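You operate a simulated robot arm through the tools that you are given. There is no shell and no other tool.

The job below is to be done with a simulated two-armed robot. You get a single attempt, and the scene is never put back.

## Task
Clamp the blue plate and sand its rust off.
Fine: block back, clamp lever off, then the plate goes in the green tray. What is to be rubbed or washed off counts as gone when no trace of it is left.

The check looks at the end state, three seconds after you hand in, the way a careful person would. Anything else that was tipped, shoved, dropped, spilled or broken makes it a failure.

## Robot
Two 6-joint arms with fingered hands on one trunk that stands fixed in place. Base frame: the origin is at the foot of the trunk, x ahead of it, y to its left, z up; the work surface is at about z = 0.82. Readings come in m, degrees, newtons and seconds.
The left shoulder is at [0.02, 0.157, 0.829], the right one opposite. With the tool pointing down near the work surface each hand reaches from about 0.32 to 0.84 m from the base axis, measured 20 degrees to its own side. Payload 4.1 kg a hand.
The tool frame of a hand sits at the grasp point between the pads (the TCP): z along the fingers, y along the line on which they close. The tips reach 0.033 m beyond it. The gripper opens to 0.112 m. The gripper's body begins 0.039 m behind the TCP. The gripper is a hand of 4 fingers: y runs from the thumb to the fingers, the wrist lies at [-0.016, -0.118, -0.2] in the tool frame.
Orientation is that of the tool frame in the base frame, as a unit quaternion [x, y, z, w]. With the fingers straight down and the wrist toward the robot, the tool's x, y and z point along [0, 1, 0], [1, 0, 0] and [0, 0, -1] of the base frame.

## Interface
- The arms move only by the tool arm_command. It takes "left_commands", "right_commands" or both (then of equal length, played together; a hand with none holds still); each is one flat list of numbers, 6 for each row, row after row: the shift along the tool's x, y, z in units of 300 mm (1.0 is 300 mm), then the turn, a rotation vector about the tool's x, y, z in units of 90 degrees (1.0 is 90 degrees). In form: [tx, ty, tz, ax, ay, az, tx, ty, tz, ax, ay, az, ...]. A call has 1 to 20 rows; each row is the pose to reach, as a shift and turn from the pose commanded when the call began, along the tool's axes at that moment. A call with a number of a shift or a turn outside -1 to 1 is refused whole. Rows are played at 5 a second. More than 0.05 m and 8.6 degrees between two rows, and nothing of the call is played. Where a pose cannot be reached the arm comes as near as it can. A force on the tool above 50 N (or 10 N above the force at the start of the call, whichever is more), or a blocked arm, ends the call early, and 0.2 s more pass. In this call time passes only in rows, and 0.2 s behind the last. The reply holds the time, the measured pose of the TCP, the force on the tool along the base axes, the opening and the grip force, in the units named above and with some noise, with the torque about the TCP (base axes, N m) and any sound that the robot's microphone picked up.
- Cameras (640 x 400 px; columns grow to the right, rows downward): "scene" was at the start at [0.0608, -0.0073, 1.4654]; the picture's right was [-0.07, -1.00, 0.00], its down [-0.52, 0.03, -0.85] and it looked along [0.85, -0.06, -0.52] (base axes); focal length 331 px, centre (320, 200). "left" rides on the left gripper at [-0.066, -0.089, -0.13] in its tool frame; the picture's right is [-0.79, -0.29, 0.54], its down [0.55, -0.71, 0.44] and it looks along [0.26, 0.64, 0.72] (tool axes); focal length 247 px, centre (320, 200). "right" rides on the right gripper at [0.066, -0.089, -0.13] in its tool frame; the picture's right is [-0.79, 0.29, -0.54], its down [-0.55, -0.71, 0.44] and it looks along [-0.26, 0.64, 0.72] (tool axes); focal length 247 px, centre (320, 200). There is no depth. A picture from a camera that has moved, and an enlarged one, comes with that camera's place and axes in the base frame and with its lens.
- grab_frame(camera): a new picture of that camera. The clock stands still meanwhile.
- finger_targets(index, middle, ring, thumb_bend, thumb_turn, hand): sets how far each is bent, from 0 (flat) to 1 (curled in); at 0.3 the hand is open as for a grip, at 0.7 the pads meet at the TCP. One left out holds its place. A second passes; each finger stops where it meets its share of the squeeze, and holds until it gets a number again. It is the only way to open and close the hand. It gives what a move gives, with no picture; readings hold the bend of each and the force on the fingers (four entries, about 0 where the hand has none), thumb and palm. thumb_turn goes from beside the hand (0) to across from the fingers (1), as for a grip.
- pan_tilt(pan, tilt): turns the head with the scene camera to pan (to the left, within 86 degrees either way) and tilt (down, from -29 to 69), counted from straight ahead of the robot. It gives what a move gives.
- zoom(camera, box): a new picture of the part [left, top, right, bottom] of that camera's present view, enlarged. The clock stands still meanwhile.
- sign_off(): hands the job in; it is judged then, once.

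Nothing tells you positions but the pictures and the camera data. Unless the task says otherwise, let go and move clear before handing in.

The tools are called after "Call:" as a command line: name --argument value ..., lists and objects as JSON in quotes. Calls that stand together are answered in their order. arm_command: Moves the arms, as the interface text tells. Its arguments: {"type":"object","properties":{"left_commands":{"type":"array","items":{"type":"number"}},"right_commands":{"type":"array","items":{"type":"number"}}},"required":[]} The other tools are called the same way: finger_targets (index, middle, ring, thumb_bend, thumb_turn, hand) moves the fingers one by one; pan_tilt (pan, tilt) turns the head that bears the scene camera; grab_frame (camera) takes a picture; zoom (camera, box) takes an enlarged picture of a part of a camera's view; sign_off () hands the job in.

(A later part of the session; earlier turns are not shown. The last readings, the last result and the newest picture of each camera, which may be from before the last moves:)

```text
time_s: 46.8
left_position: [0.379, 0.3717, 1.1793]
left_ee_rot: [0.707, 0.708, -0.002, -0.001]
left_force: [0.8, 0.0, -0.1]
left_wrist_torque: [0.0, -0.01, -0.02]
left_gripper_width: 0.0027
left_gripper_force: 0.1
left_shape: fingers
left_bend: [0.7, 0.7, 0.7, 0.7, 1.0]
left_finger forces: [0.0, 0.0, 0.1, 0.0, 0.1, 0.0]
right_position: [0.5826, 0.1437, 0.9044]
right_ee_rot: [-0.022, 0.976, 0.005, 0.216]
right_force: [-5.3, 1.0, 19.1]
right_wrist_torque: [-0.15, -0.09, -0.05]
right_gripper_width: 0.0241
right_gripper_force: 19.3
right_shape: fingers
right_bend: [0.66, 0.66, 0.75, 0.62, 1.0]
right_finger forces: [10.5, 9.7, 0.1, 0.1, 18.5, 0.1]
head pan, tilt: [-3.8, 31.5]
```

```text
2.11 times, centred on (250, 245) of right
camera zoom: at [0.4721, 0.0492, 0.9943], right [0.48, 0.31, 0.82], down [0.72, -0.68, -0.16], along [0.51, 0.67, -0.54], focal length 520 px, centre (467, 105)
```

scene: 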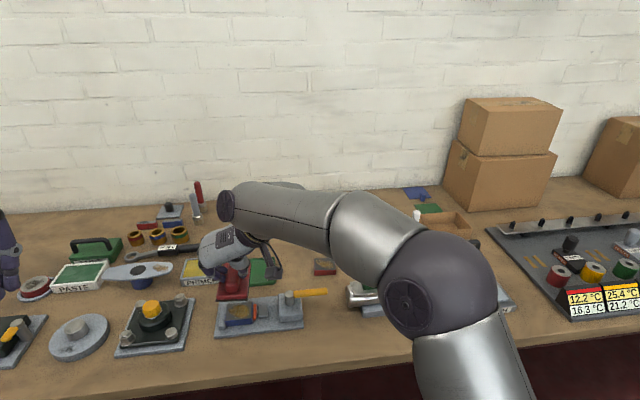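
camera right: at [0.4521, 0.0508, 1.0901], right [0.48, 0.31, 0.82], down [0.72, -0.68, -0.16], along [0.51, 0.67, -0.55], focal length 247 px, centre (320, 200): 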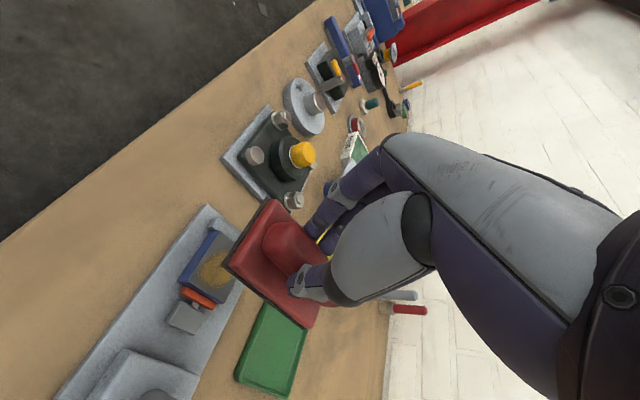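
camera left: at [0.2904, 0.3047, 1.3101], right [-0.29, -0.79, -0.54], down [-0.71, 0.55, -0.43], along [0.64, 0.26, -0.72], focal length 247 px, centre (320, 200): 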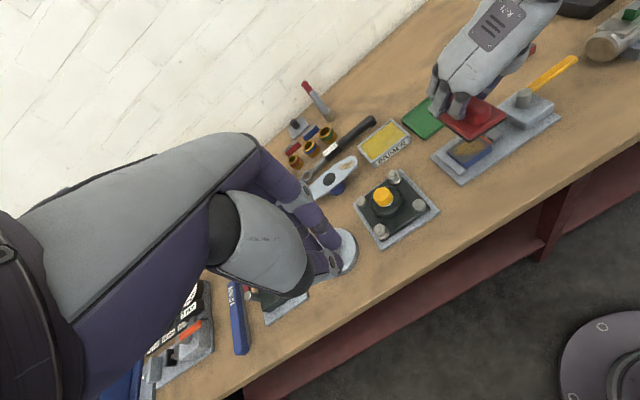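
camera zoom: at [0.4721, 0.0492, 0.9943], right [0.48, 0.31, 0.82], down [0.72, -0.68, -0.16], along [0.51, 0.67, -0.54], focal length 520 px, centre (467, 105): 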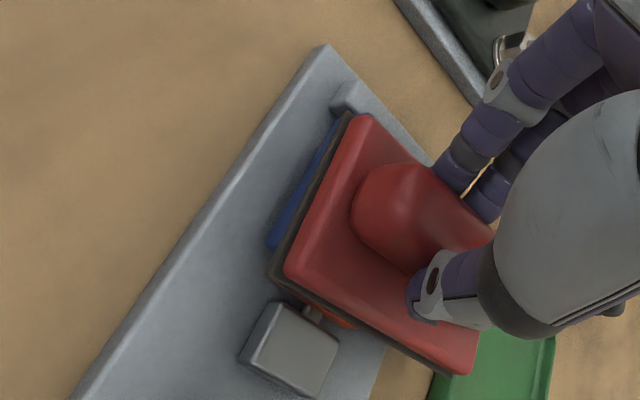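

The pressure is about 19 N and the block slides properly. I'll do three more full strokes with small sideways offsets, then lift to inspect.

Call:
arm_command --right_commands '[0.0401, 0.002, -0.0187, 0, 0, 0, 0.0803, 0.004, -0.0374, 0, 0, 0, 0.1207, 0.0061, -0.0562, 0, 0, 0, 0.0803, 0.004, -0.0374, 0, 0, 0, 0.0401, 0.002, -0.0187, 0, 0, 0, 0, 0.007, 0, 0, 0, 0, 0.0401, 0.0153, -0.0187, 0, 0, 0, 0.0803, 0.0173, -0.0374, 0, 0, 0, 0.1207, 0.0194, -0.0562, 0, 0, 0, 0.0803, 0.0173, -0.0374, 0, 0, 0, 0.0401, 0.0153, -0.0187, 0, 0, 0, 0, 0.004, 0, 0, 0, 0, 0.0401, -0.0113, -0.0187, 0, 0, 0, 0.0803, -0.0093, -0.0374, 0, 0, 0, 0.1207, -0.0072, -0.0562, 0, 0, 0, 0.0803, -0.0093, -0.0374, 0, 0, 0, 0.0401, -0.0113, -0.0187, 0, 0, 0, 0, 0, 0, 0, 0, 0]'

Call:
zoom --camera "left" --box '[420, 80, 560, 190]'

Call:
zoom --camera "scene" --box '[200, 255, 320, 340]'

```text
time_s: 50.6
left_position: [0.379, 0.3703, 1.1798]
left_ee_rot: [0.707, 0.707, -0.002, -0.001]
left_force: [-0.4, -0.8, -0.1]
left_wrist_torque: [0.01, -0.02, 0.01]
left_gripper_width: 0.0028
left_gripper_force: 0.1
left_shape: fingers
left_bend: [0.7, 0.7, 0.7, 0.7, 1.0]
left_finger forces: [0.1, 0.0, 0.1, 0.1, 0.1, 0.0]
right_position: [0.5852, 0.1446, 0.9049]
right_ee_rot: [-0.023, 0.976, 0.005, 0.217]
right_force: [-2.6, -0.5, 6.8]
right_wrist_torque: [-0.16, 0.0, -0.09]
right_gripper_width: 0.0246
right_gripper_force: 17.6
right_shape: fingers
right_bend: [0.65, 0.66, 0.75, 0.62, 1.0]
right_finger forces: [9.0, 8.3, 0.1, 0.0, 17.8, 0.0]
head pan, tilt: [-3.8, 31.5]
```

```text
3.64 times, centred on (490, 135) of left
camera zoom: at [0.2899, 0.3048, 1.3102], right [-0.29, -0.79, -0.54], down [-0.71, 0.55, -0.43], along [0.64, 0.26, -0.72], focal length 898 px, centre (-298, 436)
```

zoom: 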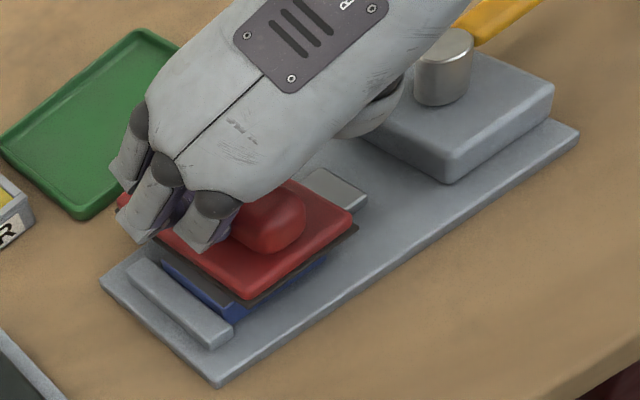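

```text
4.71 times, centred on (260, 298) of scene
camera zoom: at [0.0604, -0.0074, 1.4655], right [-0.07, -1.0, 0.0], down [-0.52, 0.03, -0.85], along [0.85, -0.06, -0.52], focal length 1556 px, centre (602, -259)
```

zoom: 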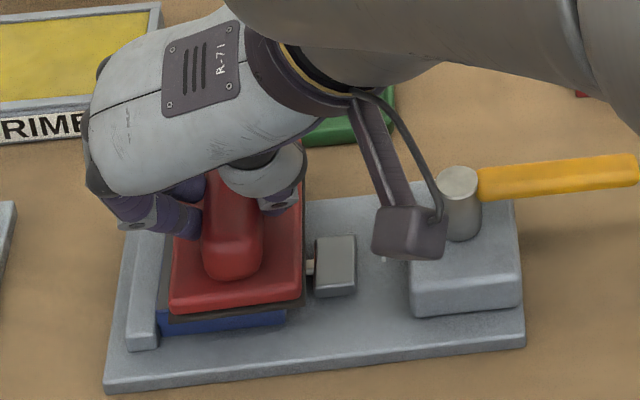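

The pressure eased as the block slid slightly in the grip. I'll lift it straight up to inspect the plate.

Call:
arm_command --right_commands '[-0.0422, 0, -0.0906, 0, 0, 0, -0.0844, 0, -0.1813, 0, 0, 0, -0.1266, 0, -0.2719, 0, 0, 0]'

Call:
zoom --camera "scene" --box '[200, 265, 300, 340]'

Call:
zoom --camera "left" --box '[420, 80, 560, 190]'

Call:
zoom --camera "right" --box '[150, 180, 350, 340]'

```text
time_s: 51.4
left_position: [0.3789, 0.3713, 1.18]
left_ee_rot: [0.706, 0.708, -0.001, -0.002]
left_force: [0.2, 0.0, 0.4]
left_wrist_torque: [-0.01, 0.0, 0.0]
left_gripper_width: 0.003
left_gripper_force: 0.0
left_shape: fingers
left_bend: [0.7, 0.7, 0.7, 0.7, 1.0]
left_finger forces: [0.0, 0.0, 0.0, 0.0, 0.0, 0.1]
right_position: [0.5836, 0.1448, 0.9936]
right_ee_rot: [-0.022, 0.976, 0.005, 0.216]
right_force: [-0.4, -0.4, -1.6]
right_wrist_torque: [-0.01, 0.04, 0.03]
right_gripper_width: 0.0245
right_gripper_force: 17.0
right_shape: fingers
right_bend: [0.65, 0.66, 0.75, 0.62, 1.0]
right_finger forces: [9.3, 7.4, 0.1, 0.0, 16.7, 0.0]
head pan, tilt: [-3.8, 31.5]
```

```text
5.33 times, centred on (250, 302) of scene
camera zoom: at [0.061, -0.0073, 1.4654], right [-0.07, -1.0, 0.0], down [-0.52, 0.03, -0.85], along [0.85, -0.06, -0.52], focal length 1763 px, centre (693, -347)
```

zoom: 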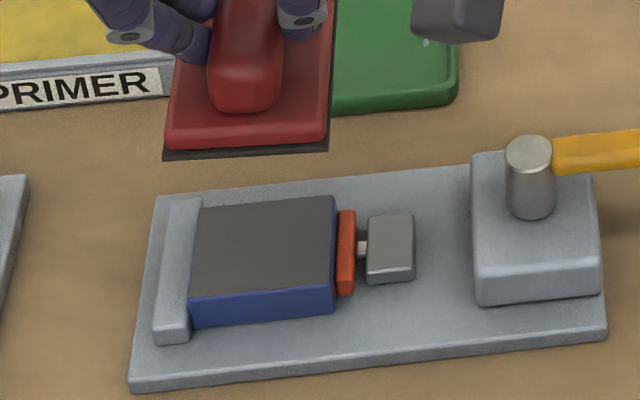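

```text
3.64 times, centred on (490, 135) of left
camera zoom: at [0.2904, 0.3049, 1.31], right [-0.29, -0.79, -0.54], down [-0.71, 0.55, -0.43], along [0.64, 0.26, -0.72], focal length 898 px, centre (-298, 436)
```

zoom: 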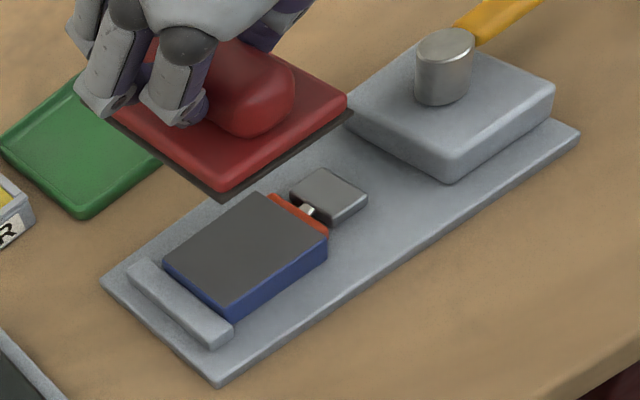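

```text
2.50 times, centred on (250, 260) of right
camera zoom: at [0.4732, 0.0493, 1.0842], right [0.48, 0.31, 0.82], down [0.72, -0.68, -0.16], along [0.51, 0.67, -0.55], focal length 617 px, centre (495, 50)
```

zoom: 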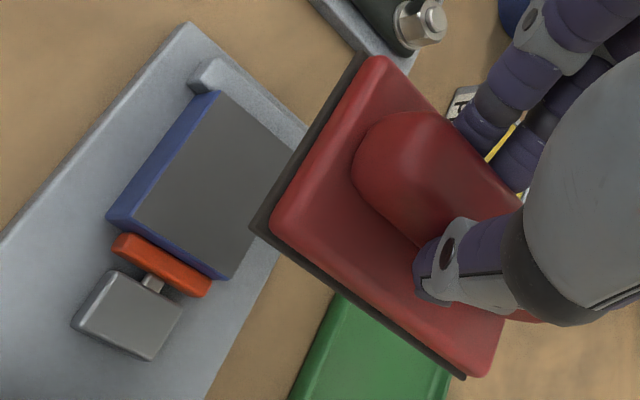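

The rust appears to be gone. I'll zoom in very tightly from both cameras to look for any trace left.

Call:
zoom --camera "scene" --box '[222, 296, 262, 330]'

Call:
zoom --camera "left" --box '[450, 128, 500, 170]'

Call:
zoom --camera "right" --box '[180, 200, 250, 275]'

```text
11.76 times, centred on (242, 313) of scene
camera zoom: at [0.061, -0.0073, 1.4654], right [-0.07, -1.0, 0.0], down [-0.52, 0.03, -0.85], along [0.85, -0.06, -0.52], focal length 3889 px, centre (1238, -1129)
```

zoom: 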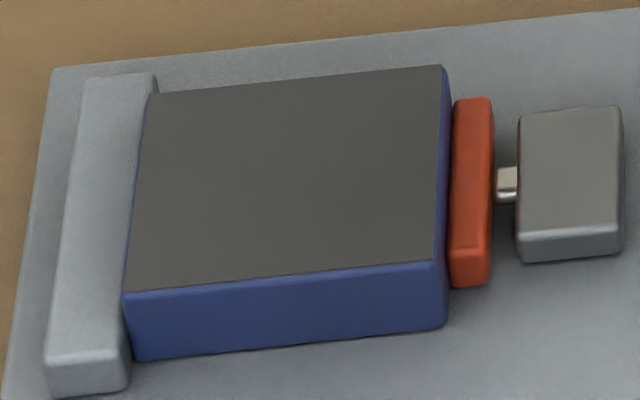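

```text
9.52 times, centred on (475, 149) of left
camera zoom: at [0.2904, 0.3049, 1.31], right [-0.29, -0.79, -0.54], down [-0.71, 0.55, -0.43], along [0.64, 0.26, -0.72], focal length 2352 px, centre (-1156, 686)
```

zoom: 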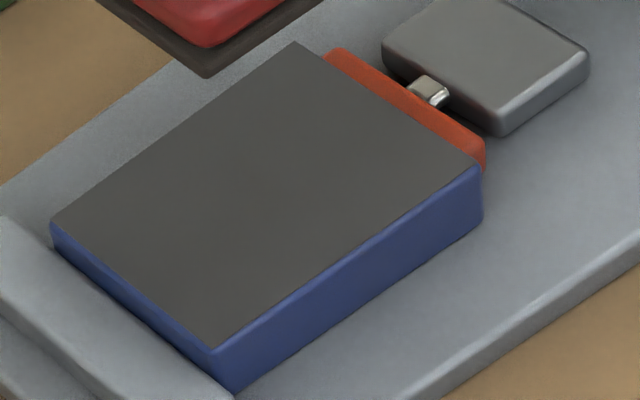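

```text
5.33 times, centred on (215, 238) of right
camera zoom: at [0.4732, 0.0493, 1.0842], right [0.48, 0.31, 0.82], down [0.72, -0.68, -0.16], along [0.51, 0.67, -0.55], focal length 1317 px, centre (880, 0)
```

zoom: 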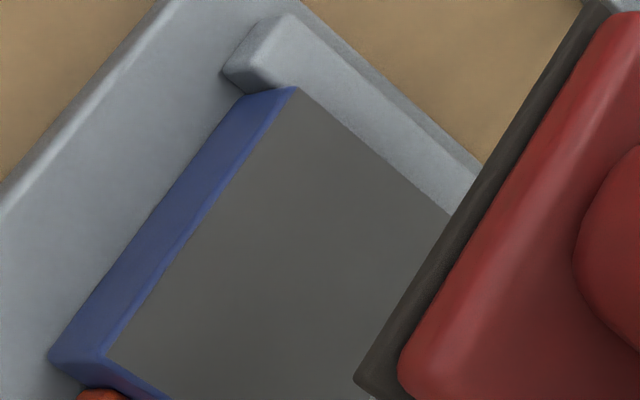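

The face is uniformly clean. As cheap insurance against a faint residue, I'll run two more light strokes and lift again.

Call:
arm_command --right_commands '[0.0452, 0.0007, 0.0608, 0, 0, 0, 0.0904, 0.0014, 0.1215, 0, 0, 0, 0.1356, 0.0021, 0.1823, 0, 0, 0, 0.1807, 0.0028, 0.243, 0, 0, 0, 0.1821, 0.0028, 0.246, 0, 0, 0, 0.142, 0.0008, 0.2647, 0, 0, 0, 0.1217, -0.0002, 0.2741, 0, 0, 0, 0.1619, 0.0018, 0.2554, 0, 0, 0, 0.2023, 0.0038, 0.2366, 0, 0, 0, 0.2425, 0.0058, 0.2179, 0, 0, 0, 0.2023, 0.0038, 0.2366, 0, 0, 0, 0.1619, 0.0018, 0.2554, 0, 0, 0, 0.1217, -0.0002, 0.2741, 0, 0, 0, 0.1619, 0.0018, 0.2554, 0, 0, 0, 0.2023, 0.0038, 0.2366, 0, 0, 0, 0.2425, 0.0058, 0.2179, 0, 0, 0, 0.1821, 0.0028, 0.246, 0, 0, 0, 0.14, 0.0028, 0.155, 0, 0, 0, 0.0977, 0.0028, 0.0647, 0, 0, 0, 0.0555, 0.0028, -0.0258, 0, 0, 0]'

Call:
zoom --camera "scene" --box '[200, 265, 300, 340]'

Call:
zoom --camera "left" --box '[420, 60, 560, 190]'

```text
time_s: 55.6
left_position: [0.3791, 0.3716, 1.1798]
left_ee_rot: [0.707, 0.707, -0.002, -0.002]
left_force: [-0.1, -0.9, 0.7]
left_wrist_torque: [0.03, 0.0, 0.01]
left_gripper_width: 0.0027
left_gripper_force: 0.1
left_shape: fingers
left_bend: [0.7, 0.7, 0.7, 0.7, 1.0]
left_finger forces: [0.1, 0.0, 0.1, 0.0, 0.0, 0.0]
right_position: [0.5655, 0.1458, 0.9933]
right_ee_rot: [-0.021, 0.976, 0.004, 0.215]
right_force: [1.1, 0.6, -1.8]
right_wrist_torque: [0.0, 0.02, 0.03]
right_gripper_width: 0.0246
right_gripper_force: 17.1
right_shape: fingers
right_bend: [0.65, 0.66, 0.75, 0.62, 1.0]
right_finger forces: [9.3, 7.4, 0.1, 0.0, 16.8, 0.0]
head pan, tilt: [-3.8, 31.5]
```

```text
5.33 times, centred on (250, 302) of scene
camera zoom: at [0.061, -0.0072, 1.4654], right [-0.07, -1.0, 0.0], down [-0.52, 0.03, -0.85], along [0.85, -0.06, -0.52], focal length 1763 px, centre (693, -347)
```

zoom: 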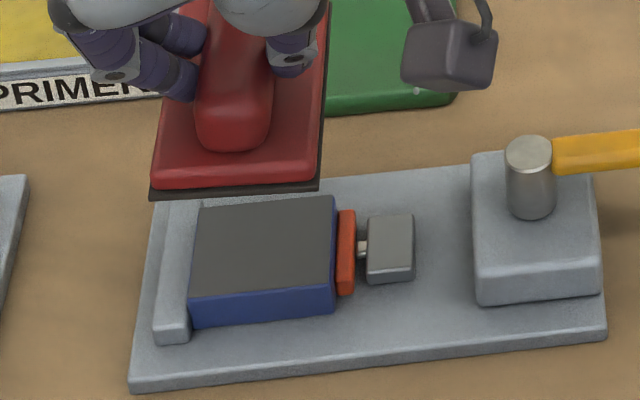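

```text
3.08 times, centred on (490, 125) of left
camera zoom: at [0.2904, 0.305, 1.31], right [-0.29, -0.79, -0.54], down [-0.71, 0.55, -0.43], along [0.64, 0.26, -0.72], focal length 760 px, centre (-203, 431)
```

zoom: 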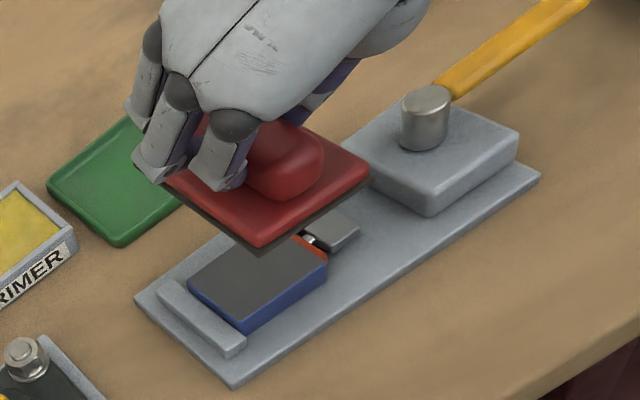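

The plate is still perfectly clean. Before carrying the block home, I'll zoom in to check how it sits in the grip now.

Call:
zoom --camera "scene" --box '[215, 255, 275, 310]'

Call:
zoom --camera "left" --box '[445, 80, 525, 150]'

Call:
zoom --camera "right" --box '[210, 180, 350, 340]'

```text
7.27 times, centred on (245, 282) of scene
camera zoom: at [0.061, -0.0072, 1.4654], right [-0.07, -1.0, 0.0], down [-0.52, 0.03, -0.85], along [0.85, -0.06, -0.52], focal length 2404 px, centre (866, -400)
```

zoom: 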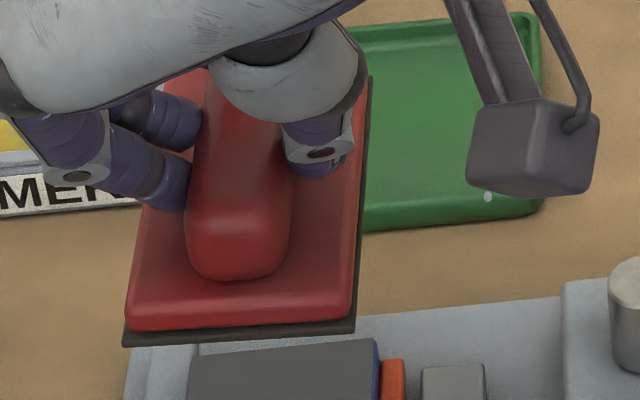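

```text
5.71 times, centred on (485, 115) of left
camera zoom: at [0.2904, 0.305, 1.31], right [-0.29, -0.79, -0.54], down [-0.71, 0.55, -0.43], along [0.64, 0.26, -0.72], focal length 1411 px, centre (-623, 686)
```

zoom: 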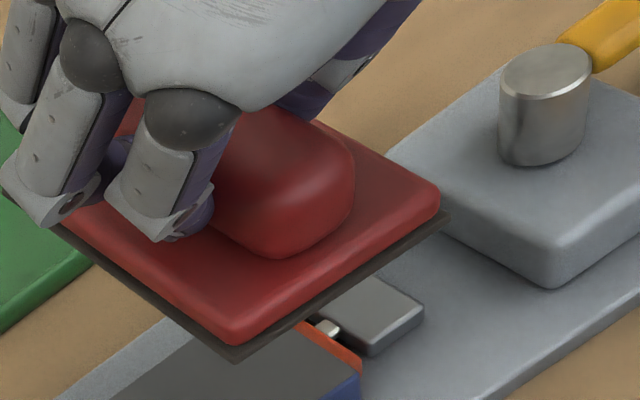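

```text
2.50 times, centred on (280, 260) of right
camera zoom: at [0.4539, 0.0509, 1.0834], right [0.48, 0.31, 0.82], down [0.72, -0.68, -0.16], along [0.51, 0.67, -0.55], focal length 617 px, centre (420, 50)
```

zoom: 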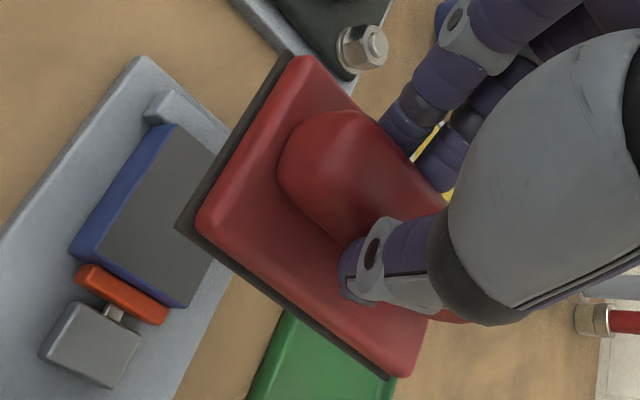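

The block is level in the grip, offset about 9 mm toward the thumb from the grasp point. To put it back exactly, the grasp point must end at about [0.7285, -0.130, 0.876]. I'll retrace the path to just above home.

Call:
arm_command --right_commands '[-0.029, -0.1015, 0.0102, 0, 0, 0, -0.058, -0.203, 0.0204, 0, 0, 0, -0.087, -0.3045, 0.0306, 0, 0, 0, -0.116, -0.406, 0.0408, 0, 0, 0, -0.145, -0.5075, 0.051, 0, 0, 0, -0.174, -0.609, 0.0612, 0, 0, 0, -0.203, -0.7105, 0.0714, 0, 0, 0, -0.232, -0.812, 0.0814, 0, 0, 0, -0.2512, -0.8551, 0.1478, 0, 0, 0, -0.2705, -0.8982, 0.2143, 0, 0, 0, -0.2897, -0.9413, 0.2807, 0, 0, 0]'

Call:
zoom --camera "scene" --box '[310, 200, 420, 300]'

Call:
zoom --camera "right" --box '[180, 150, 340, 340]'

```text
time_s: 58.0
left_position: [0.3788, 0.3704, 1.18]
left_ee_rot: [0.706, 0.708, -0.002, -0.002]
left_force: [0.7, 0.2, -0.4]
left_wrist_torque: [0.0, 0.0, 0.01]
left_gripper_width: 0.003
left_gripper_force: 0.0
left_shape: fingers
left_bend: [0.7, 0.7, 0.7, 0.7, 1.0]
left_finger forces: [0.1, 0.0, 0.1, 0.0, 0.1, 0.0]
right_position: [0.6911, -0.1347, 0.9548]
right_ee_rot: [-0.023, 0.976, 0.005, 0.216]
right_force: [0.0, -0.5, -0.6]
right_wrist_torque: [-0.01, 0.02, 0.0]
right_gripper_width: 0.0246
right_gripper_force: 16.6
right_shape: fingers
right_bend: [0.65, 0.66, 0.75, 0.62, 1.0]
right_finger forces: [9.2, 7.4, 0.0, 0.0, 16.7, 0.0]
head pan, tilt: [-3.8, 31.5]
```

```text
4.00 times, centred on (365, 250) of scene
camera zoom: at [0.0605, -0.0072, 1.4655], right [-0.07, -1.0, 0.0], down [-0.52, 0.03, -0.85], along [0.85, -0.06, -0.52], focal length 1322 px, centre (140, 0)
```

zoom: 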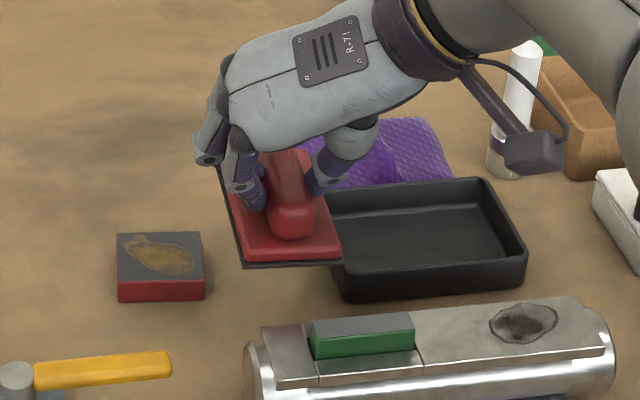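

```text
2.11 times, centred on (260, 245) of right
camera zoom: at [0.5798, -0.2289, 1.0446], right [0.48, 0.31, 0.82], down [0.72, -0.68, -0.16], along [0.51, 0.67, -0.54], focal length 520 px, centre (446, 105)
```

zoom: 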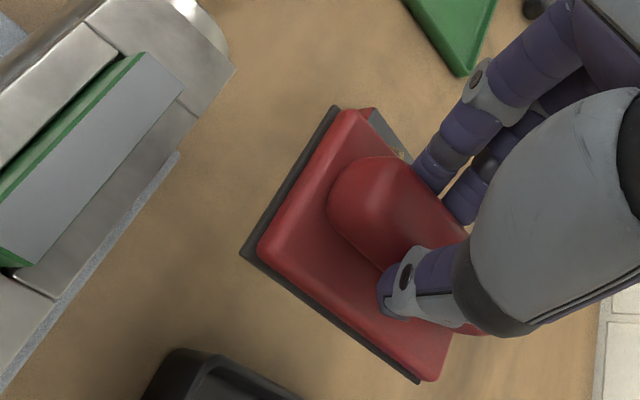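

The offset is confirmed. I'll lower along the approach line, stopping about 8 mm above the bench to check the position.

Call:
arm_command --right_commands '[-0.0008, 0.001, 0.065, 0, 0, 0, -0.0016, 0.0024, 0.13, 0, 0, 0, -0.0024, 0.0036, 0.195, 0, 0, 0, -0.003, 0.0047, 0.26, 0, 0, 0]'

Call:
zoom --camera "scene" --box '[310, 220, 420, 300]'

Call:
zoom --camera "right" --box '[180, 150, 340, 340]'

```text
time_s: 59.0
left_position: [0.3793, 0.372, 1.1797]
left_ee_rot: [0.706, 0.708, -0.002, -0.001]
left_force: [-0.6, 0.1, -0.1]
left_wrist_torque: [0.01, -0.04, 0.02]
left_gripper_width: 0.0028
left_gripper_force: 0.0
left_shape: fingers
left_bend: [0.7, 0.7, 0.7, 0.7, 1.0]
left_finger forces: [0.1, 0.0, 0.0, 0.1, 0.0, 0.0]
right_position: [0.7276, -0.1313, 0.8854]
right_ee_rot: [-0.021, 0.976, 0.005, 0.217]
right_force: [-0.4, 0.2, -1.8]
right_wrist_torque: [0.02, 0.01, -0.03]
right_gripper_width: 0.0245
right_gripper_force: 17.1
right_shape: fingers
right_bend: [0.65, 0.66, 0.75, 0.62, 1.0]
right_finger forces: [9.4, 7.4, 0.0, 0.0, 16.7, 0.0]
head pan, tilt: [-3.8, 31.5]
```

```text
5.00 times, centred on (365, 260) of scene
camera zoom: at [0.0606, -0.0073, 1.4655], right [-0.07, -1.0, 0.0], down [-0.52, 0.03, -0.85], along [0.85, -0.06, -0.52], focal length 1653 px, centre (95, -100)
```

zoom: 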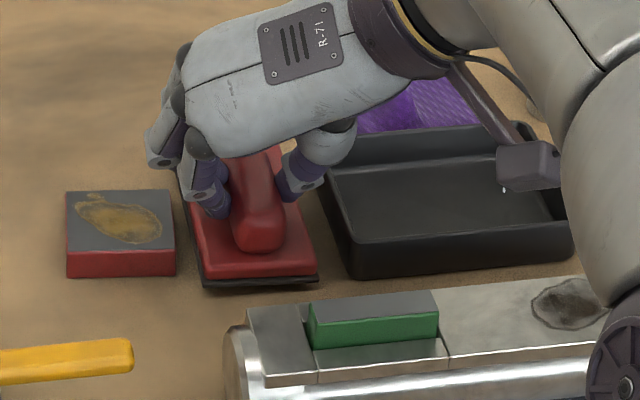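

```text
2.11 times, centred on (260, 245) of right
camera zoom: at [0.6152, -0.2254, 0.9752], right [0.48, 0.31, 0.82], down [0.72, -0.68, -0.16], along [0.51, 0.67, -0.54], focal length 520 px, centre (446, 105)
```

zoom: 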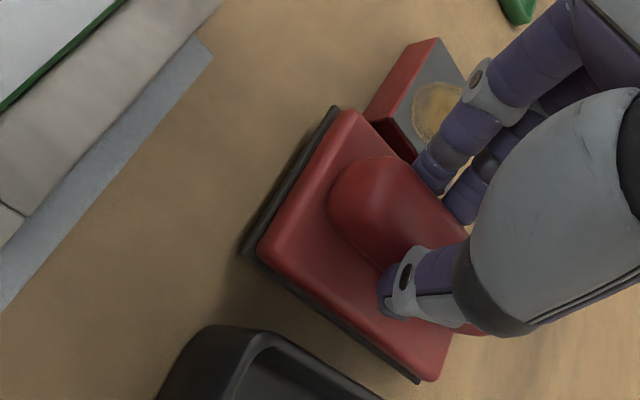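

Compared with the original picture, the block will land within about 2 mm of home. I'll lower the last 9 mm gently.

Call:
arm_command --right_commands '[0, 0, 0.015, 0, 0, 0, 0, 0, 0.026, 0, 0, 0, 0, 0, 0.033, 0, 0, 0]'

Call:
zoom --camera "scene" --box '[310, 220, 420, 300]'

```text
time_s: 59.8
left_position: [0.379, 0.3713, 1.1795]
left_ee_rot: [0.706, 0.708, -0.002, -0.001]
left_force: [0.0, 0.2, 0.7]
left_wrist_torque: [-0.03, -0.01, 0.0]
left_gripper_width: 0.0027
left_gripper_force: 0.0
left_shape: fingers
left_bend: [0.7, 0.7, 0.7, 0.7, 1.0]
left_finger forces: [0.1, 0.0, 0.1, 0.1, 0.0, 0.0]
right_position: [0.7309, -0.1304, 0.8763]
right_ee_rot: [-0.022, 0.976, 0.005, 0.217]
right_force: [-1.8, -0.5, 4.7]
right_wrist_torque: [-0.1, 0.0, -0.04]
right_gripper_width: 0.0245
right_gripper_force: 17.2
right_shape: fingers
right_bend: [0.65, 0.66, 0.75, 0.62, 1.0]
right_finger forces: [9.4, 8.5, 0.0, 0.0, 16.6, 0.0]
head pan, tilt: [-3.8, 31.5]
```

```text
5.00 times, centred on (365, 260) of scene
camera zoom: at [0.0606, -0.0072, 1.4655], right [-0.07, -1.0, 0.0], down [-0.52, 0.03, -0.85], along [0.85, -0.06, -0.52], focal length 1653 px, centre (95, -100)
```

zoom: 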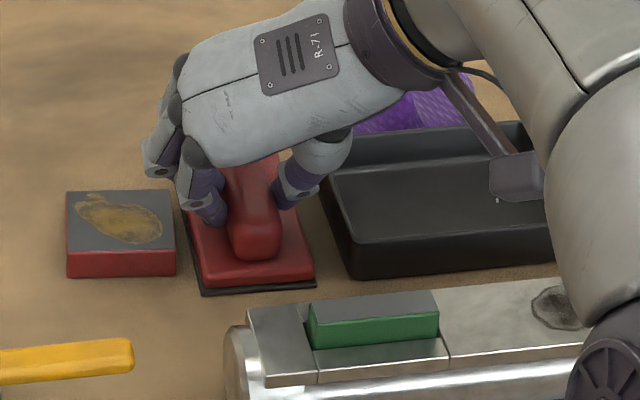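

The block is back in contact with the bench at its original spot. I'll open the fingers just enough to release it without touching the pan or the red plate.

Call:
finger_targets --hand "right" --index 0.56 --middle 0.56 --ring 0.56 --thumb_bend 0.51

Call:
zoom --camera "scene" --box '[310, 220, 420, 300]'

Call:
zoom --camera "right" --box '[180, 150, 340, 340]'

```text
time_s: 60.8
left_position: [0.3794, 0.3714, 1.18]
left_ee_rot: [0.707, 0.707, -0.003, -0.002]
left_force: [-0.7, 0.5, 0.6]
left_wrist_torque: [-0.02, -0.03, -0.01]
left_gripper_width: 0.0028
left_gripper_force: 0.0
left_shape: fingers
left_bend: [0.7, 0.7, 0.7, 0.7, 1.0]
left_finger forces: [0.0, 0.0, 0.0, 0.1, 0.0, 0.0]
right_position: [0.731, -0.1306, 0.8747]
right_ee_rot: [-0.022, 0.976, 0.005, 0.216]
right_force: [-1.0, -0.3, 0.0]
right_wrist_torque: [0.0, 0.02, 0.01]
right_gripper_width: 0.0473
right_gripper_force: 0.0
right_shape: fingers
right_bend: [0.56, 0.56, 0.56, 0.51, 1.0]
right_finger forces: [0.0, 0.0, 0.1, 0.0, 0.0, 0.0]
head pan, tilt: [-3.8, 31.5]
```

```text
5.00 times, centred on (365, 260) of scene
camera zoom: at [0.0608, -0.0073, 1.4654], right [-0.07, -1.0, 0.0], down [-0.52, 0.03, -0.85], along [0.85, -0.06, -0.52], focal length 1653 px, centre (95, -100)
```

zoom: 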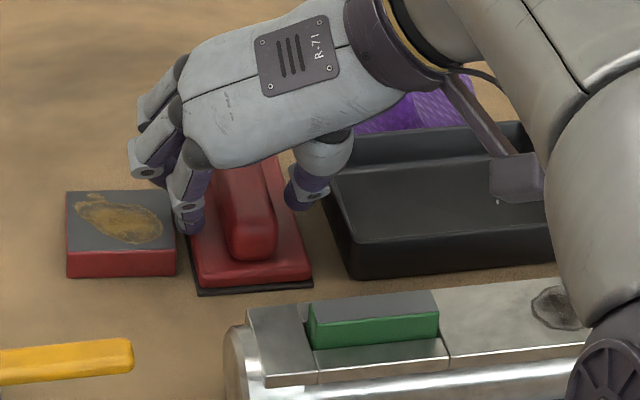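

```text
2.11 times, centred on (260, 245) of right
camera zoom: at [0.619, -0.2248, 0.9652], right [0.48, 0.31, 0.82], down [0.72, -0.68, -0.16], along [0.51, 0.67, -0.55], focal length 520 px, centre (446, 105)
```

zoom: 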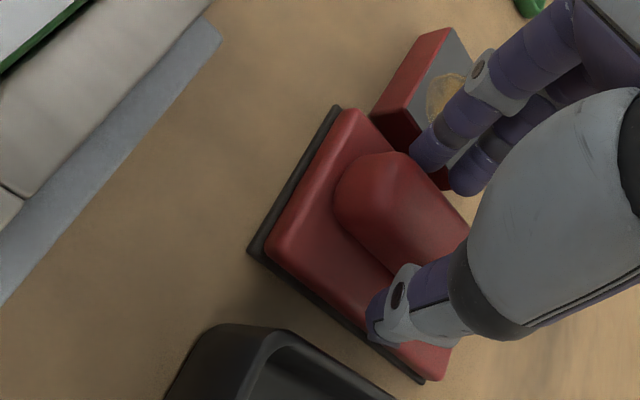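

The block is released at its home spot. I'll back the right hand out along the approach line, untilt it, and bring it toward the robot.

Call:
arm_command --right_commands '[0, 0, -0.07, 0, 0, 0, 0, 0, -0.15, 0, 0, 0, 0, 0, -0.24, 0, 0, 0, 0, 0, -0.333, 0, 0, 0, 0.0628, 0.0067, -0.4128, 0, 0.0695, 0, 0.1257, 0.0134, -0.4925, 0, 0.139, 0, 0.1885, 0.02, -0.5723, 0, 0.2085, 0, 0.2513, 0.0267, -0.652, 0, 0.278, 0]'

Call:
grab_frame --camera "scene"

Call:
zoom --camera "scene" --box '[310, 220, 420, 300]'

```text
time_s: 62.6
left_position: [0.3791, 0.3717, 1.18]
left_ee_rot: [0.707, 0.708, -0.002, -0.001]
left_force: [0.4, -0.6, 0.3]
left_wrist_torque: [-0.01, 0.0, -0.01]
left_gripper_width: 0.0028
left_gripper_force: 0.1
left_shape: fingers
left_bend: [0.7, 0.7, 0.7, 0.7, 1.0]
left_finger forces: [0.1, 0.1, 0.0, 0.1, 0.0, 0.0]
right_position: [0.5779, -0.1305, 1.0209]
right_ee_rot: [-0.022, 1.0, 0.0, -0.001]
right_force: [0.0, 0.1, -0.1]
right_wrist_torque: [0.0, 0.0, -0.01]
right_gripper_width: 0.047
right_gripper_force: 0.0
right_shape: fingers
right_bend: [0.56, 0.56, 0.56, 0.51, 1.0]
right_finger forces: [0.0, 0.0, 0.0, 0.0, 0.0, 0.1]
head pan, tilt: [-3.8, 31.5]
```

```text
taken
```

scene: 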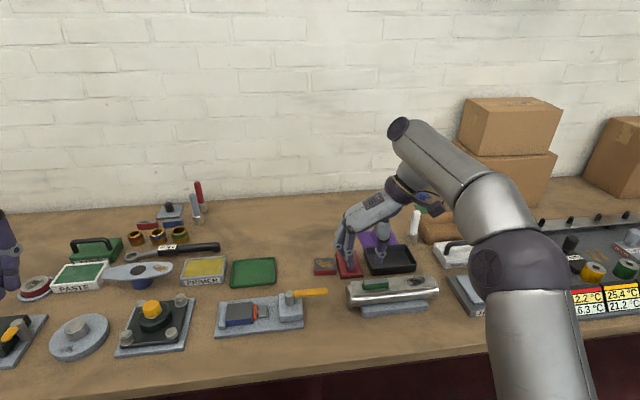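

```text
5.00 times, centred on (365, 260) of scene
camera zoom: at [0.061, -0.0073, 1.4654], right [-0.07, -1.0, 0.0], down [-0.52, 0.03, -0.85], along [0.85, -0.06, -0.52], focal length 1653 px, centre (95, -100)
```

zoom: 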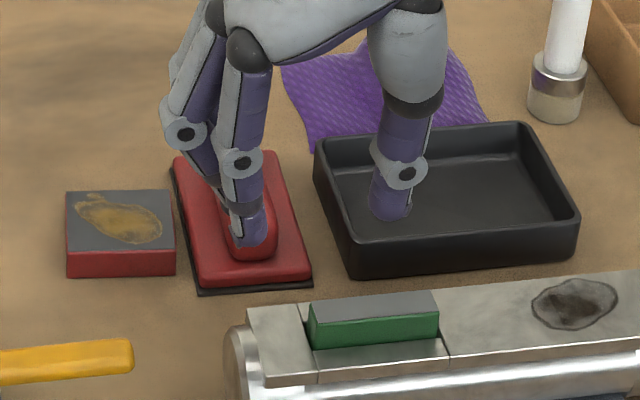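

The block rests at home and nothing around it was disturbed. I'll turn the right hand back to face forward, stage it on the near side of the lever, and make a fist.

Call:
arm_command --right_commands '[0.0082, 0.0227, 0.0083, 0, 0, 0.0833, 0.0163, 0.0453, 0.0167, 0, 0, 0.1667, 0.0245, 0.068, 0.025, 0, 0, 0.25, 0.0327, 0.0907, 0.0333, 0, 0, 0.3333, 0.0408, 0.1133, 0.0417, 0, 0, 0.4167, 0.049, 0.136, 0.05, 0, 0, 0.5, 0.0572, 0.1587, 0.0583, 0, 0, 0.5833, 0.0653, 0.1813, 0.0667, 0, 0, 0.6667, 0.0735, 0.204, 0.075, 0, 0, 0.75, 0.0817, 0.2267, 0.0833, 0, 0, 0.8333, 0.0898, 0.2493, 0.0917, 0, 0, 0.9167, 0.098, 0.272, 0.1, 0, 0, 1.0]'

Call:
finger_targets --hand "right" --index 0.7 --middle 0.7 --ring 0.7 --thumb_bend 0.7

Call:
grab_frame --camera "right"

Call:
zoom --camera "scene" --box '[200, 220, 400, 350]'

```text
time_s: 65.2
left_position: [0.3797, 0.3713, 1.1801]
left_ee_rot: [0.706, 0.708, -0.003, -0.002]
left_force: [-0.5, -0.2, -0.3]
left_wrist_torque: [0.02, -0.03, -0.02]
left_gripper_width: 0.0028
left_gripper_force: 0.1
left_shape: fingers
left_bend: [0.7, 0.7, 0.7, 0.7, 1.0]
left_finger forces: [0.1, 0.0, 0.0, 0.1, 0.1, 0.0]
right_position: [0.5461, -0.0486, 0.9908]
right_ee_rot: [0.691, 0.723, 0.0, 0.0]
right_force: [0.1, -0.7, -0.2]
right_wrist_torque: [0.04, 0.01, 0.0]
right_gripper_width: 0.0474
right_gripper_force: 0.0
right_shape: fingers
right_bend: [0.56, 0.56, 0.56, 0.51, 1.0]
right_finger forces: [0.0, 0.1, 0.1, 0.1, 0.0, 0.0]
head pan, tilt: [-3.8, 31.5]
```

```text
time_s: 66.2
left_position: [0.3799, 0.3714, 1.1791]
left_ee_rot: [0.706, 0.708, -0.001, -0.002]
left_force: [-0.4, -0.3, -0.1]
left_wrist_torque: [0.01, 0.0, 0.03]
left_gripper_width: 0.0028
left_gripper_force: 0.0
left_shape: fingers
left_bend: [0.7, 0.7, 0.7, 0.7, 1.0]
left_finger forces: [0.1, 0.1, 0.1, 0.0, 0.0, 0.0]
right_position: [0.5456, -0.0482, 0.9904]
right_ee_rot: [0.691, 0.723, 0.0, -0.001]
right_force: [-0.4, -0.6, 0.3]
right_wrist_torque: [0.01, -0.01, 0.01]
right_gripper_width: 0.0032
right_gripper_force: 0.0
right_shape: fingers
right_bend: [0.7, 0.7, 0.7, 0.7, 1.0]
right_finger forces: [0.0, 0.0, 0.0, 0.0, 0.1, 0.0]
head pan, tilt: [-3.8, 31.5]
```

```text
taken
camera right: at [0.4532, 0.0134, 1.1205], right [0.32, -0.78, 0.54], down [-0.69, -0.58, -0.43], along [0.65, -0.23, -0.72], focal length 247 px, centre (320, 200)
```

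right: 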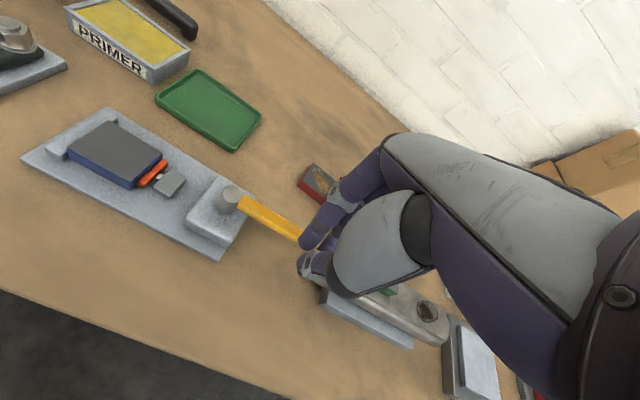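

```text
3.08 times, centred on (300, 285) of scene
camera zoom: at [0.0608, -0.0073, 1.4654], right [-0.07, -1.0, 0.0], down [-0.52, 0.03, -0.85], along [0.85, -0.06, -0.52], focal length 1017 px, centre (382, -62)
```

zoom: 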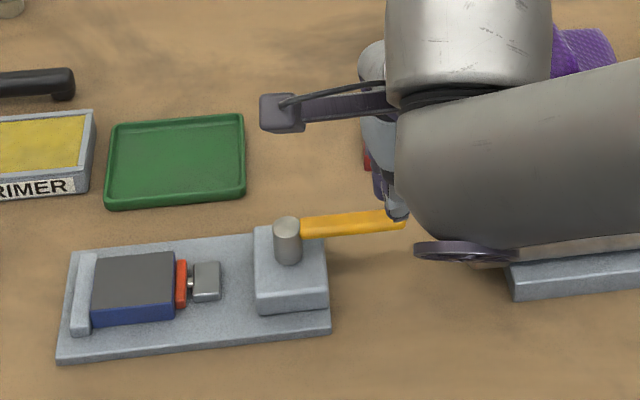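

The fist is staged. I'll lower it on the near side of the lever, stopping short of contact.

Call:
arm_command --right_commands '[0, 0, 0.104, 0, 0, 0, 0, 0, 0.208, 0, 0, 0, 0, 0, 0.311, 0, 0, 0]'

Call:
zoom --camera "right" --box '[160, 120, 400, 320]'

Call:
zoom --camera "scene" --box '[240, 240, 360, 340]'

Call:
zoom --camera "left" --box '[440, 0, 640, 160]'

```text
time_s: 67.0
left_position: [0.3794, 0.3726, 1.1804]
left_ee_rot: [0.707, 0.707, -0.002, -0.001]
left_force: [-0.4, -0.7, 0.0]
left_wrist_torque: [0.02, -0.02, 0.01]
left_gripper_width: 0.0027
left_gripper_force: 0.1
left_shape: fingers
left_bend: [0.7, 0.7, 0.7, 0.7, 1.0]
left_finger forces: [0.0, 0.0, 0.1, 0.1, 0.1, 0.0]
right_position: [0.5462, -0.0482, 0.8988]
right_ee_rot: [0.691, 0.723, 0.0, 0.0]
right_force: [-0.4, -0.6, -0.4]
right_wrist_torque: [0.0, -0.03, 0.0]
right_gripper_width: 0.0033
right_gripper_force: 0.0
right_shape: fingers
right_bend: [0.7, 0.7, 0.7, 0.7, 1.0]
right_finger forces: [0.1, 0.0, 0.0, 0.0, 0.0, 0.0]
head pan, tilt: [-3.8, 31.5]
```

```text
2.00 times, centred on (280, 220) of right
camera zoom: at [0.4532, 0.0129, 1.0283], right [0.32, -0.78, 0.54], down [-0.69, -0.58, -0.44], along [0.65, -0.23, -0.72], focal length 494 px, centre (400, 160)
```

zoom: 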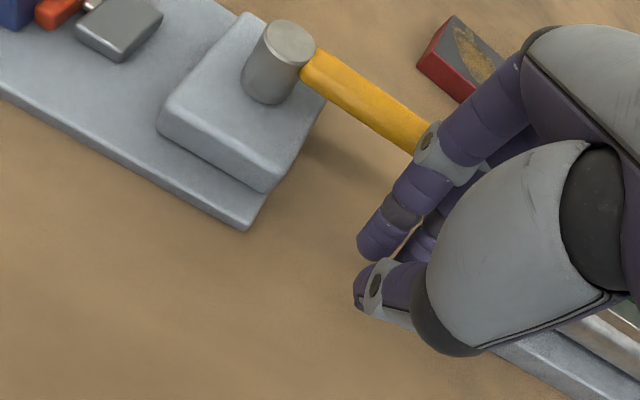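

```text
4.00 times, centred on (300, 290) of scene
camera zoom: at [0.0605, -0.0072, 1.4655], right [-0.07, -1.0, 0.0], down [-0.52, 0.03, -0.85], along [0.85, -0.06, -0.52], focal length 1322 px, centre (400, -160)
```

zoom: 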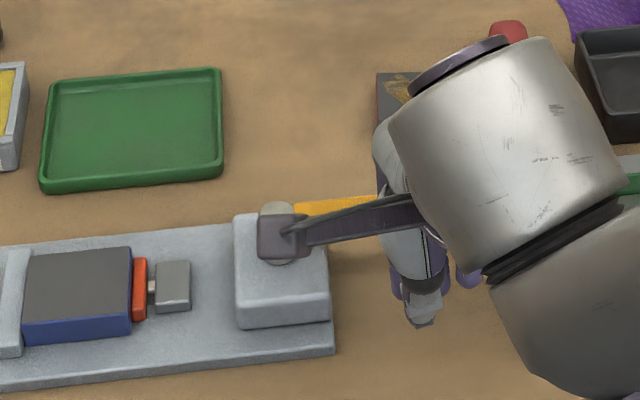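

```text
2.50 times, centred on (540, 80) of left
camera zoom: at [0.29, 0.305, 1.3101], right [-0.29, -0.79, -0.54], down [-0.71, 0.55, -0.43], along [0.64, 0.26, -0.72], focal length 617 px, centre (-230, 500)
```

zoom: 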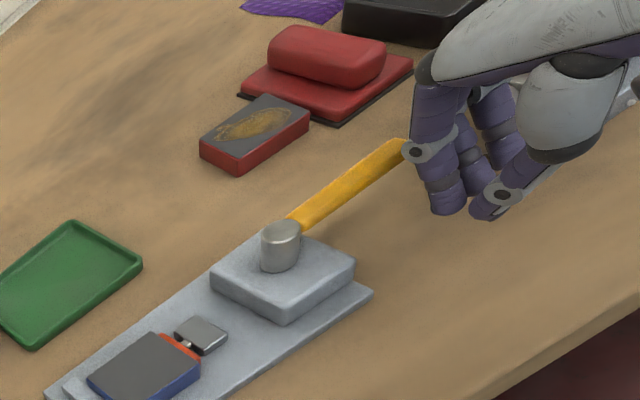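

The fist is on the near side of the lever with the tip region right ahead. I'll push forward along the arc in small steps and watch the force.

Call:
arm_command --right_commands '[0.0077, 0.0504, 0, 0, 0, 0, 0.0063, 0.097, 0, 0, 0, 0, 0.0014, 0.1302, 0, 0, 0, 0, -0.005, 0.1633, 0, 0, 0, 0, -0.008, 0.1931, 0, 0, 0, 0]'

Call:
zoom --camera "left" --box '[440, 0, 640, 160]'

Call:
zoom --camera "right" --box '[120, 100, 400, 320]'

```text
time_s: 68.2
left_position: [0.3789, 0.3713, 1.1804]
left_ee_rot: [0.707, 0.708, -0.002, -0.001]
left_force: [-0.6, -0.4, -0.4]
left_wrist_torque: [-0.01, -0.01, 0.0]
left_gripper_width: 0.0026
left_gripper_force: 0.1
left_shape: fingers
left_bend: [0.7, 0.7, 0.7, 0.7, 1.0]
left_finger forces: [0.1, 0.0, 0.0, 0.1, 0.1, 0.1]
right_position: [0.6029, -0.0496, 0.897]
right_ee_rot: [0.69, 0.724, -0.001, 0.0]
right_force: [-0.6, 0.4, -0.2]
right_wrist_torque: [-0.01, 0.0, 0.0]
right_gripper_width: 0.0026
right_gripper_force: 0.0
right_shape: fingers
right_bend: [0.7, 0.7, 0.7, 0.7, 1.0]
right_finger forces: [0.1, 0.0, 0.0, 0.1, 0.0, 0.0]
head pan, tilt: [-3.8, 31.5]
```

```text
2.50 times, centred on (540, 80) of left
camera zoom: at [0.2902, 0.3049, 1.3101], right [-0.29, -0.79, -0.54], down [-0.71, 0.55, -0.43], along [0.64, 0.26, -0.72], focal length 617 px, centre (-230, 500)
```

zoom: 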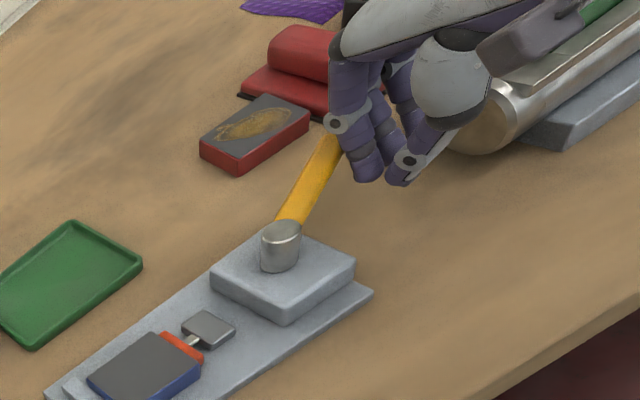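

```text
1.82 times, centred on (260, 210) of right
camera zoom: at [0.5105, 0.0128, 1.027], right [0.32, -0.78, 0.54], down [-0.69, -0.58, -0.43], along [0.65, -0.23, -0.72], focal length 449 px, centre (429, 182)
```

zoom: 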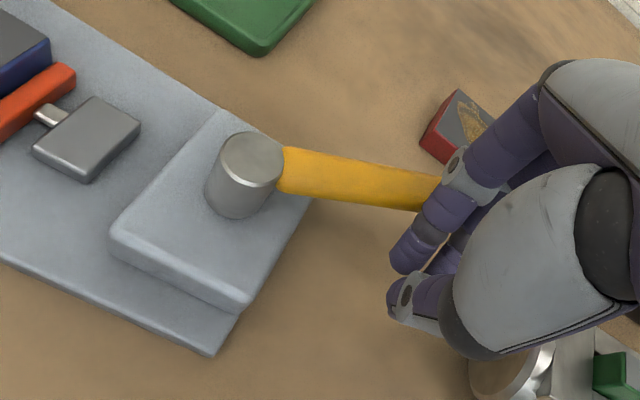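

The lever swings back easily with almost no force. I'll follow the arc until it points straight ahead again.

Call:
arm_command --right_commands '[0.0062, 0.0337, 0, 0, 0, 0, 0.0089, 0.0612, 0, 0, 0, 0, 0.021, 0.091, 0, 0, 0, 0, 0.0333, 0.1213, 0, 0, 0, 0, 0.055, 0.1493, 0, 0, 0, 0, 0.0777, 0.1757, 0, 0, 0, 0, 0.1063, 0.1983, 0, 0, 0, 0, 0.1397, 0.2167, 0, 0, 0, 0]'

Call:
zoom --camera "left" --box '[400, 20, 600, 180]'

Call:
zoom --camera "right" --box '[120, 100, 400, 320]'

Call:
zoom --camera "scene" --box '[200, 230, 340, 340]'

```text
time_s: 70.0
left_position: [0.3788, 0.3713, 1.1801]
left_ee_rot: [0.706, 0.708, -0.002, -0.001]
left_force: [0.6, 0.2, 0.0]
left_wrist_torque: [-0.01, 0.02, -0.02]
left_gripper_width: 0.0026
left_gripper_force: 0.1
left_shape: fingers
left_bend: [0.7, 0.7, 0.7, 0.7, 1.0]
left_finger forces: [0.0, 0.1, 0.1, 0.1, 0.1, 0.0]
right_position: [0.6665, -0.0041, 0.8962]
right_ee_rot: [0.69, 0.724, 0.0, 0.0]
right_force: [0.1, 0.6, -0.1]
right_wrist_torque: [-0.01, -0.02, -0.04]
right_gripper_width: 0.0029
right_gripper_force: 0.1
right_shape: fingers
right_bend: [0.7, 0.7, 0.7, 0.7, 1.0]
right_finger forces: [0.0, 0.1, 0.1, 0.0, 0.0, 0.0]
head pan, tilt: [-3.8, 31.5]
```

```text
2.50 times, centred on (500, 100) of left
camera zoom: at [0.2901, 0.3049, 1.3101], right [-0.29, -0.79, -0.54], down [-0.71, 0.55, -0.43], along [0.64, 0.26, -0.72], focal length 617 px, centre (-130, 450)
```

zoom: 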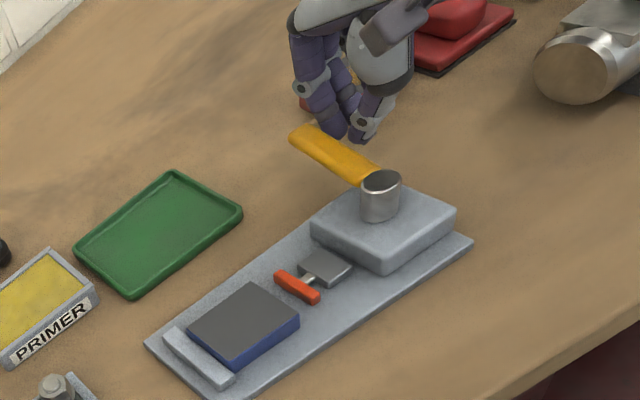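

```text
1.82 times, centred on (260, 210) of right
camera zoom: at [0.5739, 0.0575, 1.0267], right [0.32, -0.78, 0.54], down [-0.68, -0.59, -0.43], along [0.65, -0.23, -0.72], focal length 449 px, centre (429, 182)
```

zoom: 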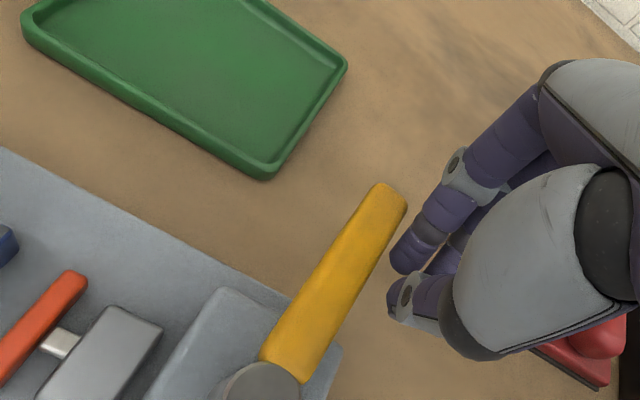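

```text
3.64 times, centred on (270, 285) of scene
camera zoom: at [0.0608, -0.0074, 1.4654], right [-0.07, -1.0, 0.0], down [-0.52, 0.03, -0.85], along [0.85, -0.06, -0.52], focal length 1202 px, centre (502, -109)
```

zoom: 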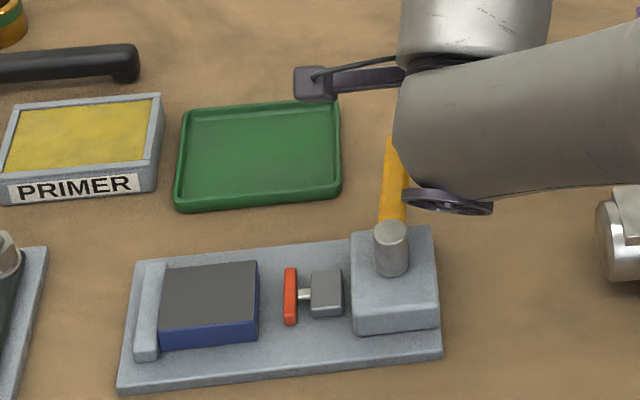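

The pad has retracted and the lever is almost at its starting angle. A few millimetres more should bring it to the off stop.

Call:
arm_command --right_commands '[0.015, 0.006, 0, 0, 0, 0, 0.028, 0.008, 0, 0, 0, 0]'

Call:
zoom --camera "left" --box '[400, 20, 600, 180]'

Call:
zoom --camera "right" --box '[120, 100, 400, 320]'

```text
time_s: 70.6
left_position: [0.3801, 0.3707, 1.1803]
left_ee_rot: [0.706, 0.708, -0.002, -0.002]
left_force: [-0.3, -0.1, 0.3]
left_wrist_torque: [0.02, -0.01, 0.01]
left_gripper_width: 0.003
left_gripper_force: 0.0
left_shape: fingers
left_bend: [0.7, 0.7, 0.7, 0.7, 1.0]
left_finger forces: [0.1, 0.1, 0.1, 0.0, 0.0, 0.0]
right_position: [0.6689, 0.0034, 0.8961]
right_ee_rot: [0.691, 0.723, 0.0, 0.0]
right_force: [0.0, -0.4, 0.0]
right_wrist_torque: [0.01, -0.01, -0.02]
right_gripper_width: 0.003
right_gripper_force: 0.2
right_shape: fingers
right_bend: [0.7, 0.7, 0.7, 0.7, 1.0]
right_finger forces: [0.5, 0.1, 0.0, 0.0, 0.0, 0.1]
head pan, tilt: [-3.8, 31.5]
```

```text
2.50 times, centred on (500, 100) of left
camera zoom: at [0.2902, 0.3049, 1.3101], right [-0.29, -0.79, -0.54], down [-0.71, 0.55, -0.43], along [0.64, 0.26, -0.72], focal length 617 px, centre (-130, 450)
```

zoom: 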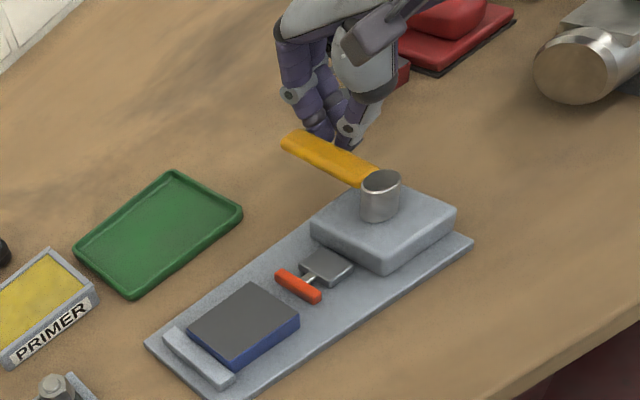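

```text
1.82 times, centred on (260, 210) of right
camera zoom: at [0.5761, 0.066, 1.0271], right [0.32, -0.78, 0.54], down [-0.68, -0.58, -0.44], along [0.65, -0.23, -0.72], focal length 449 px, centre (429, 182)
```

zoom: 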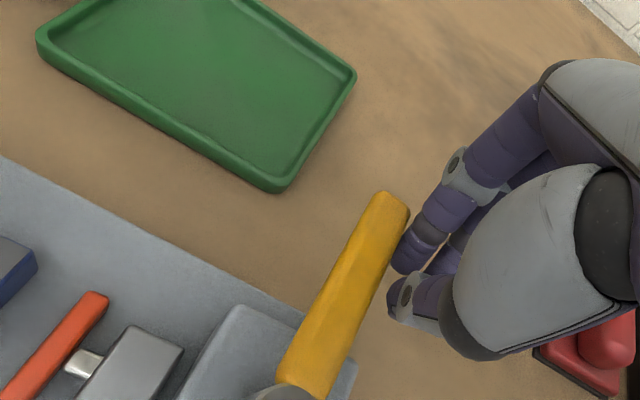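

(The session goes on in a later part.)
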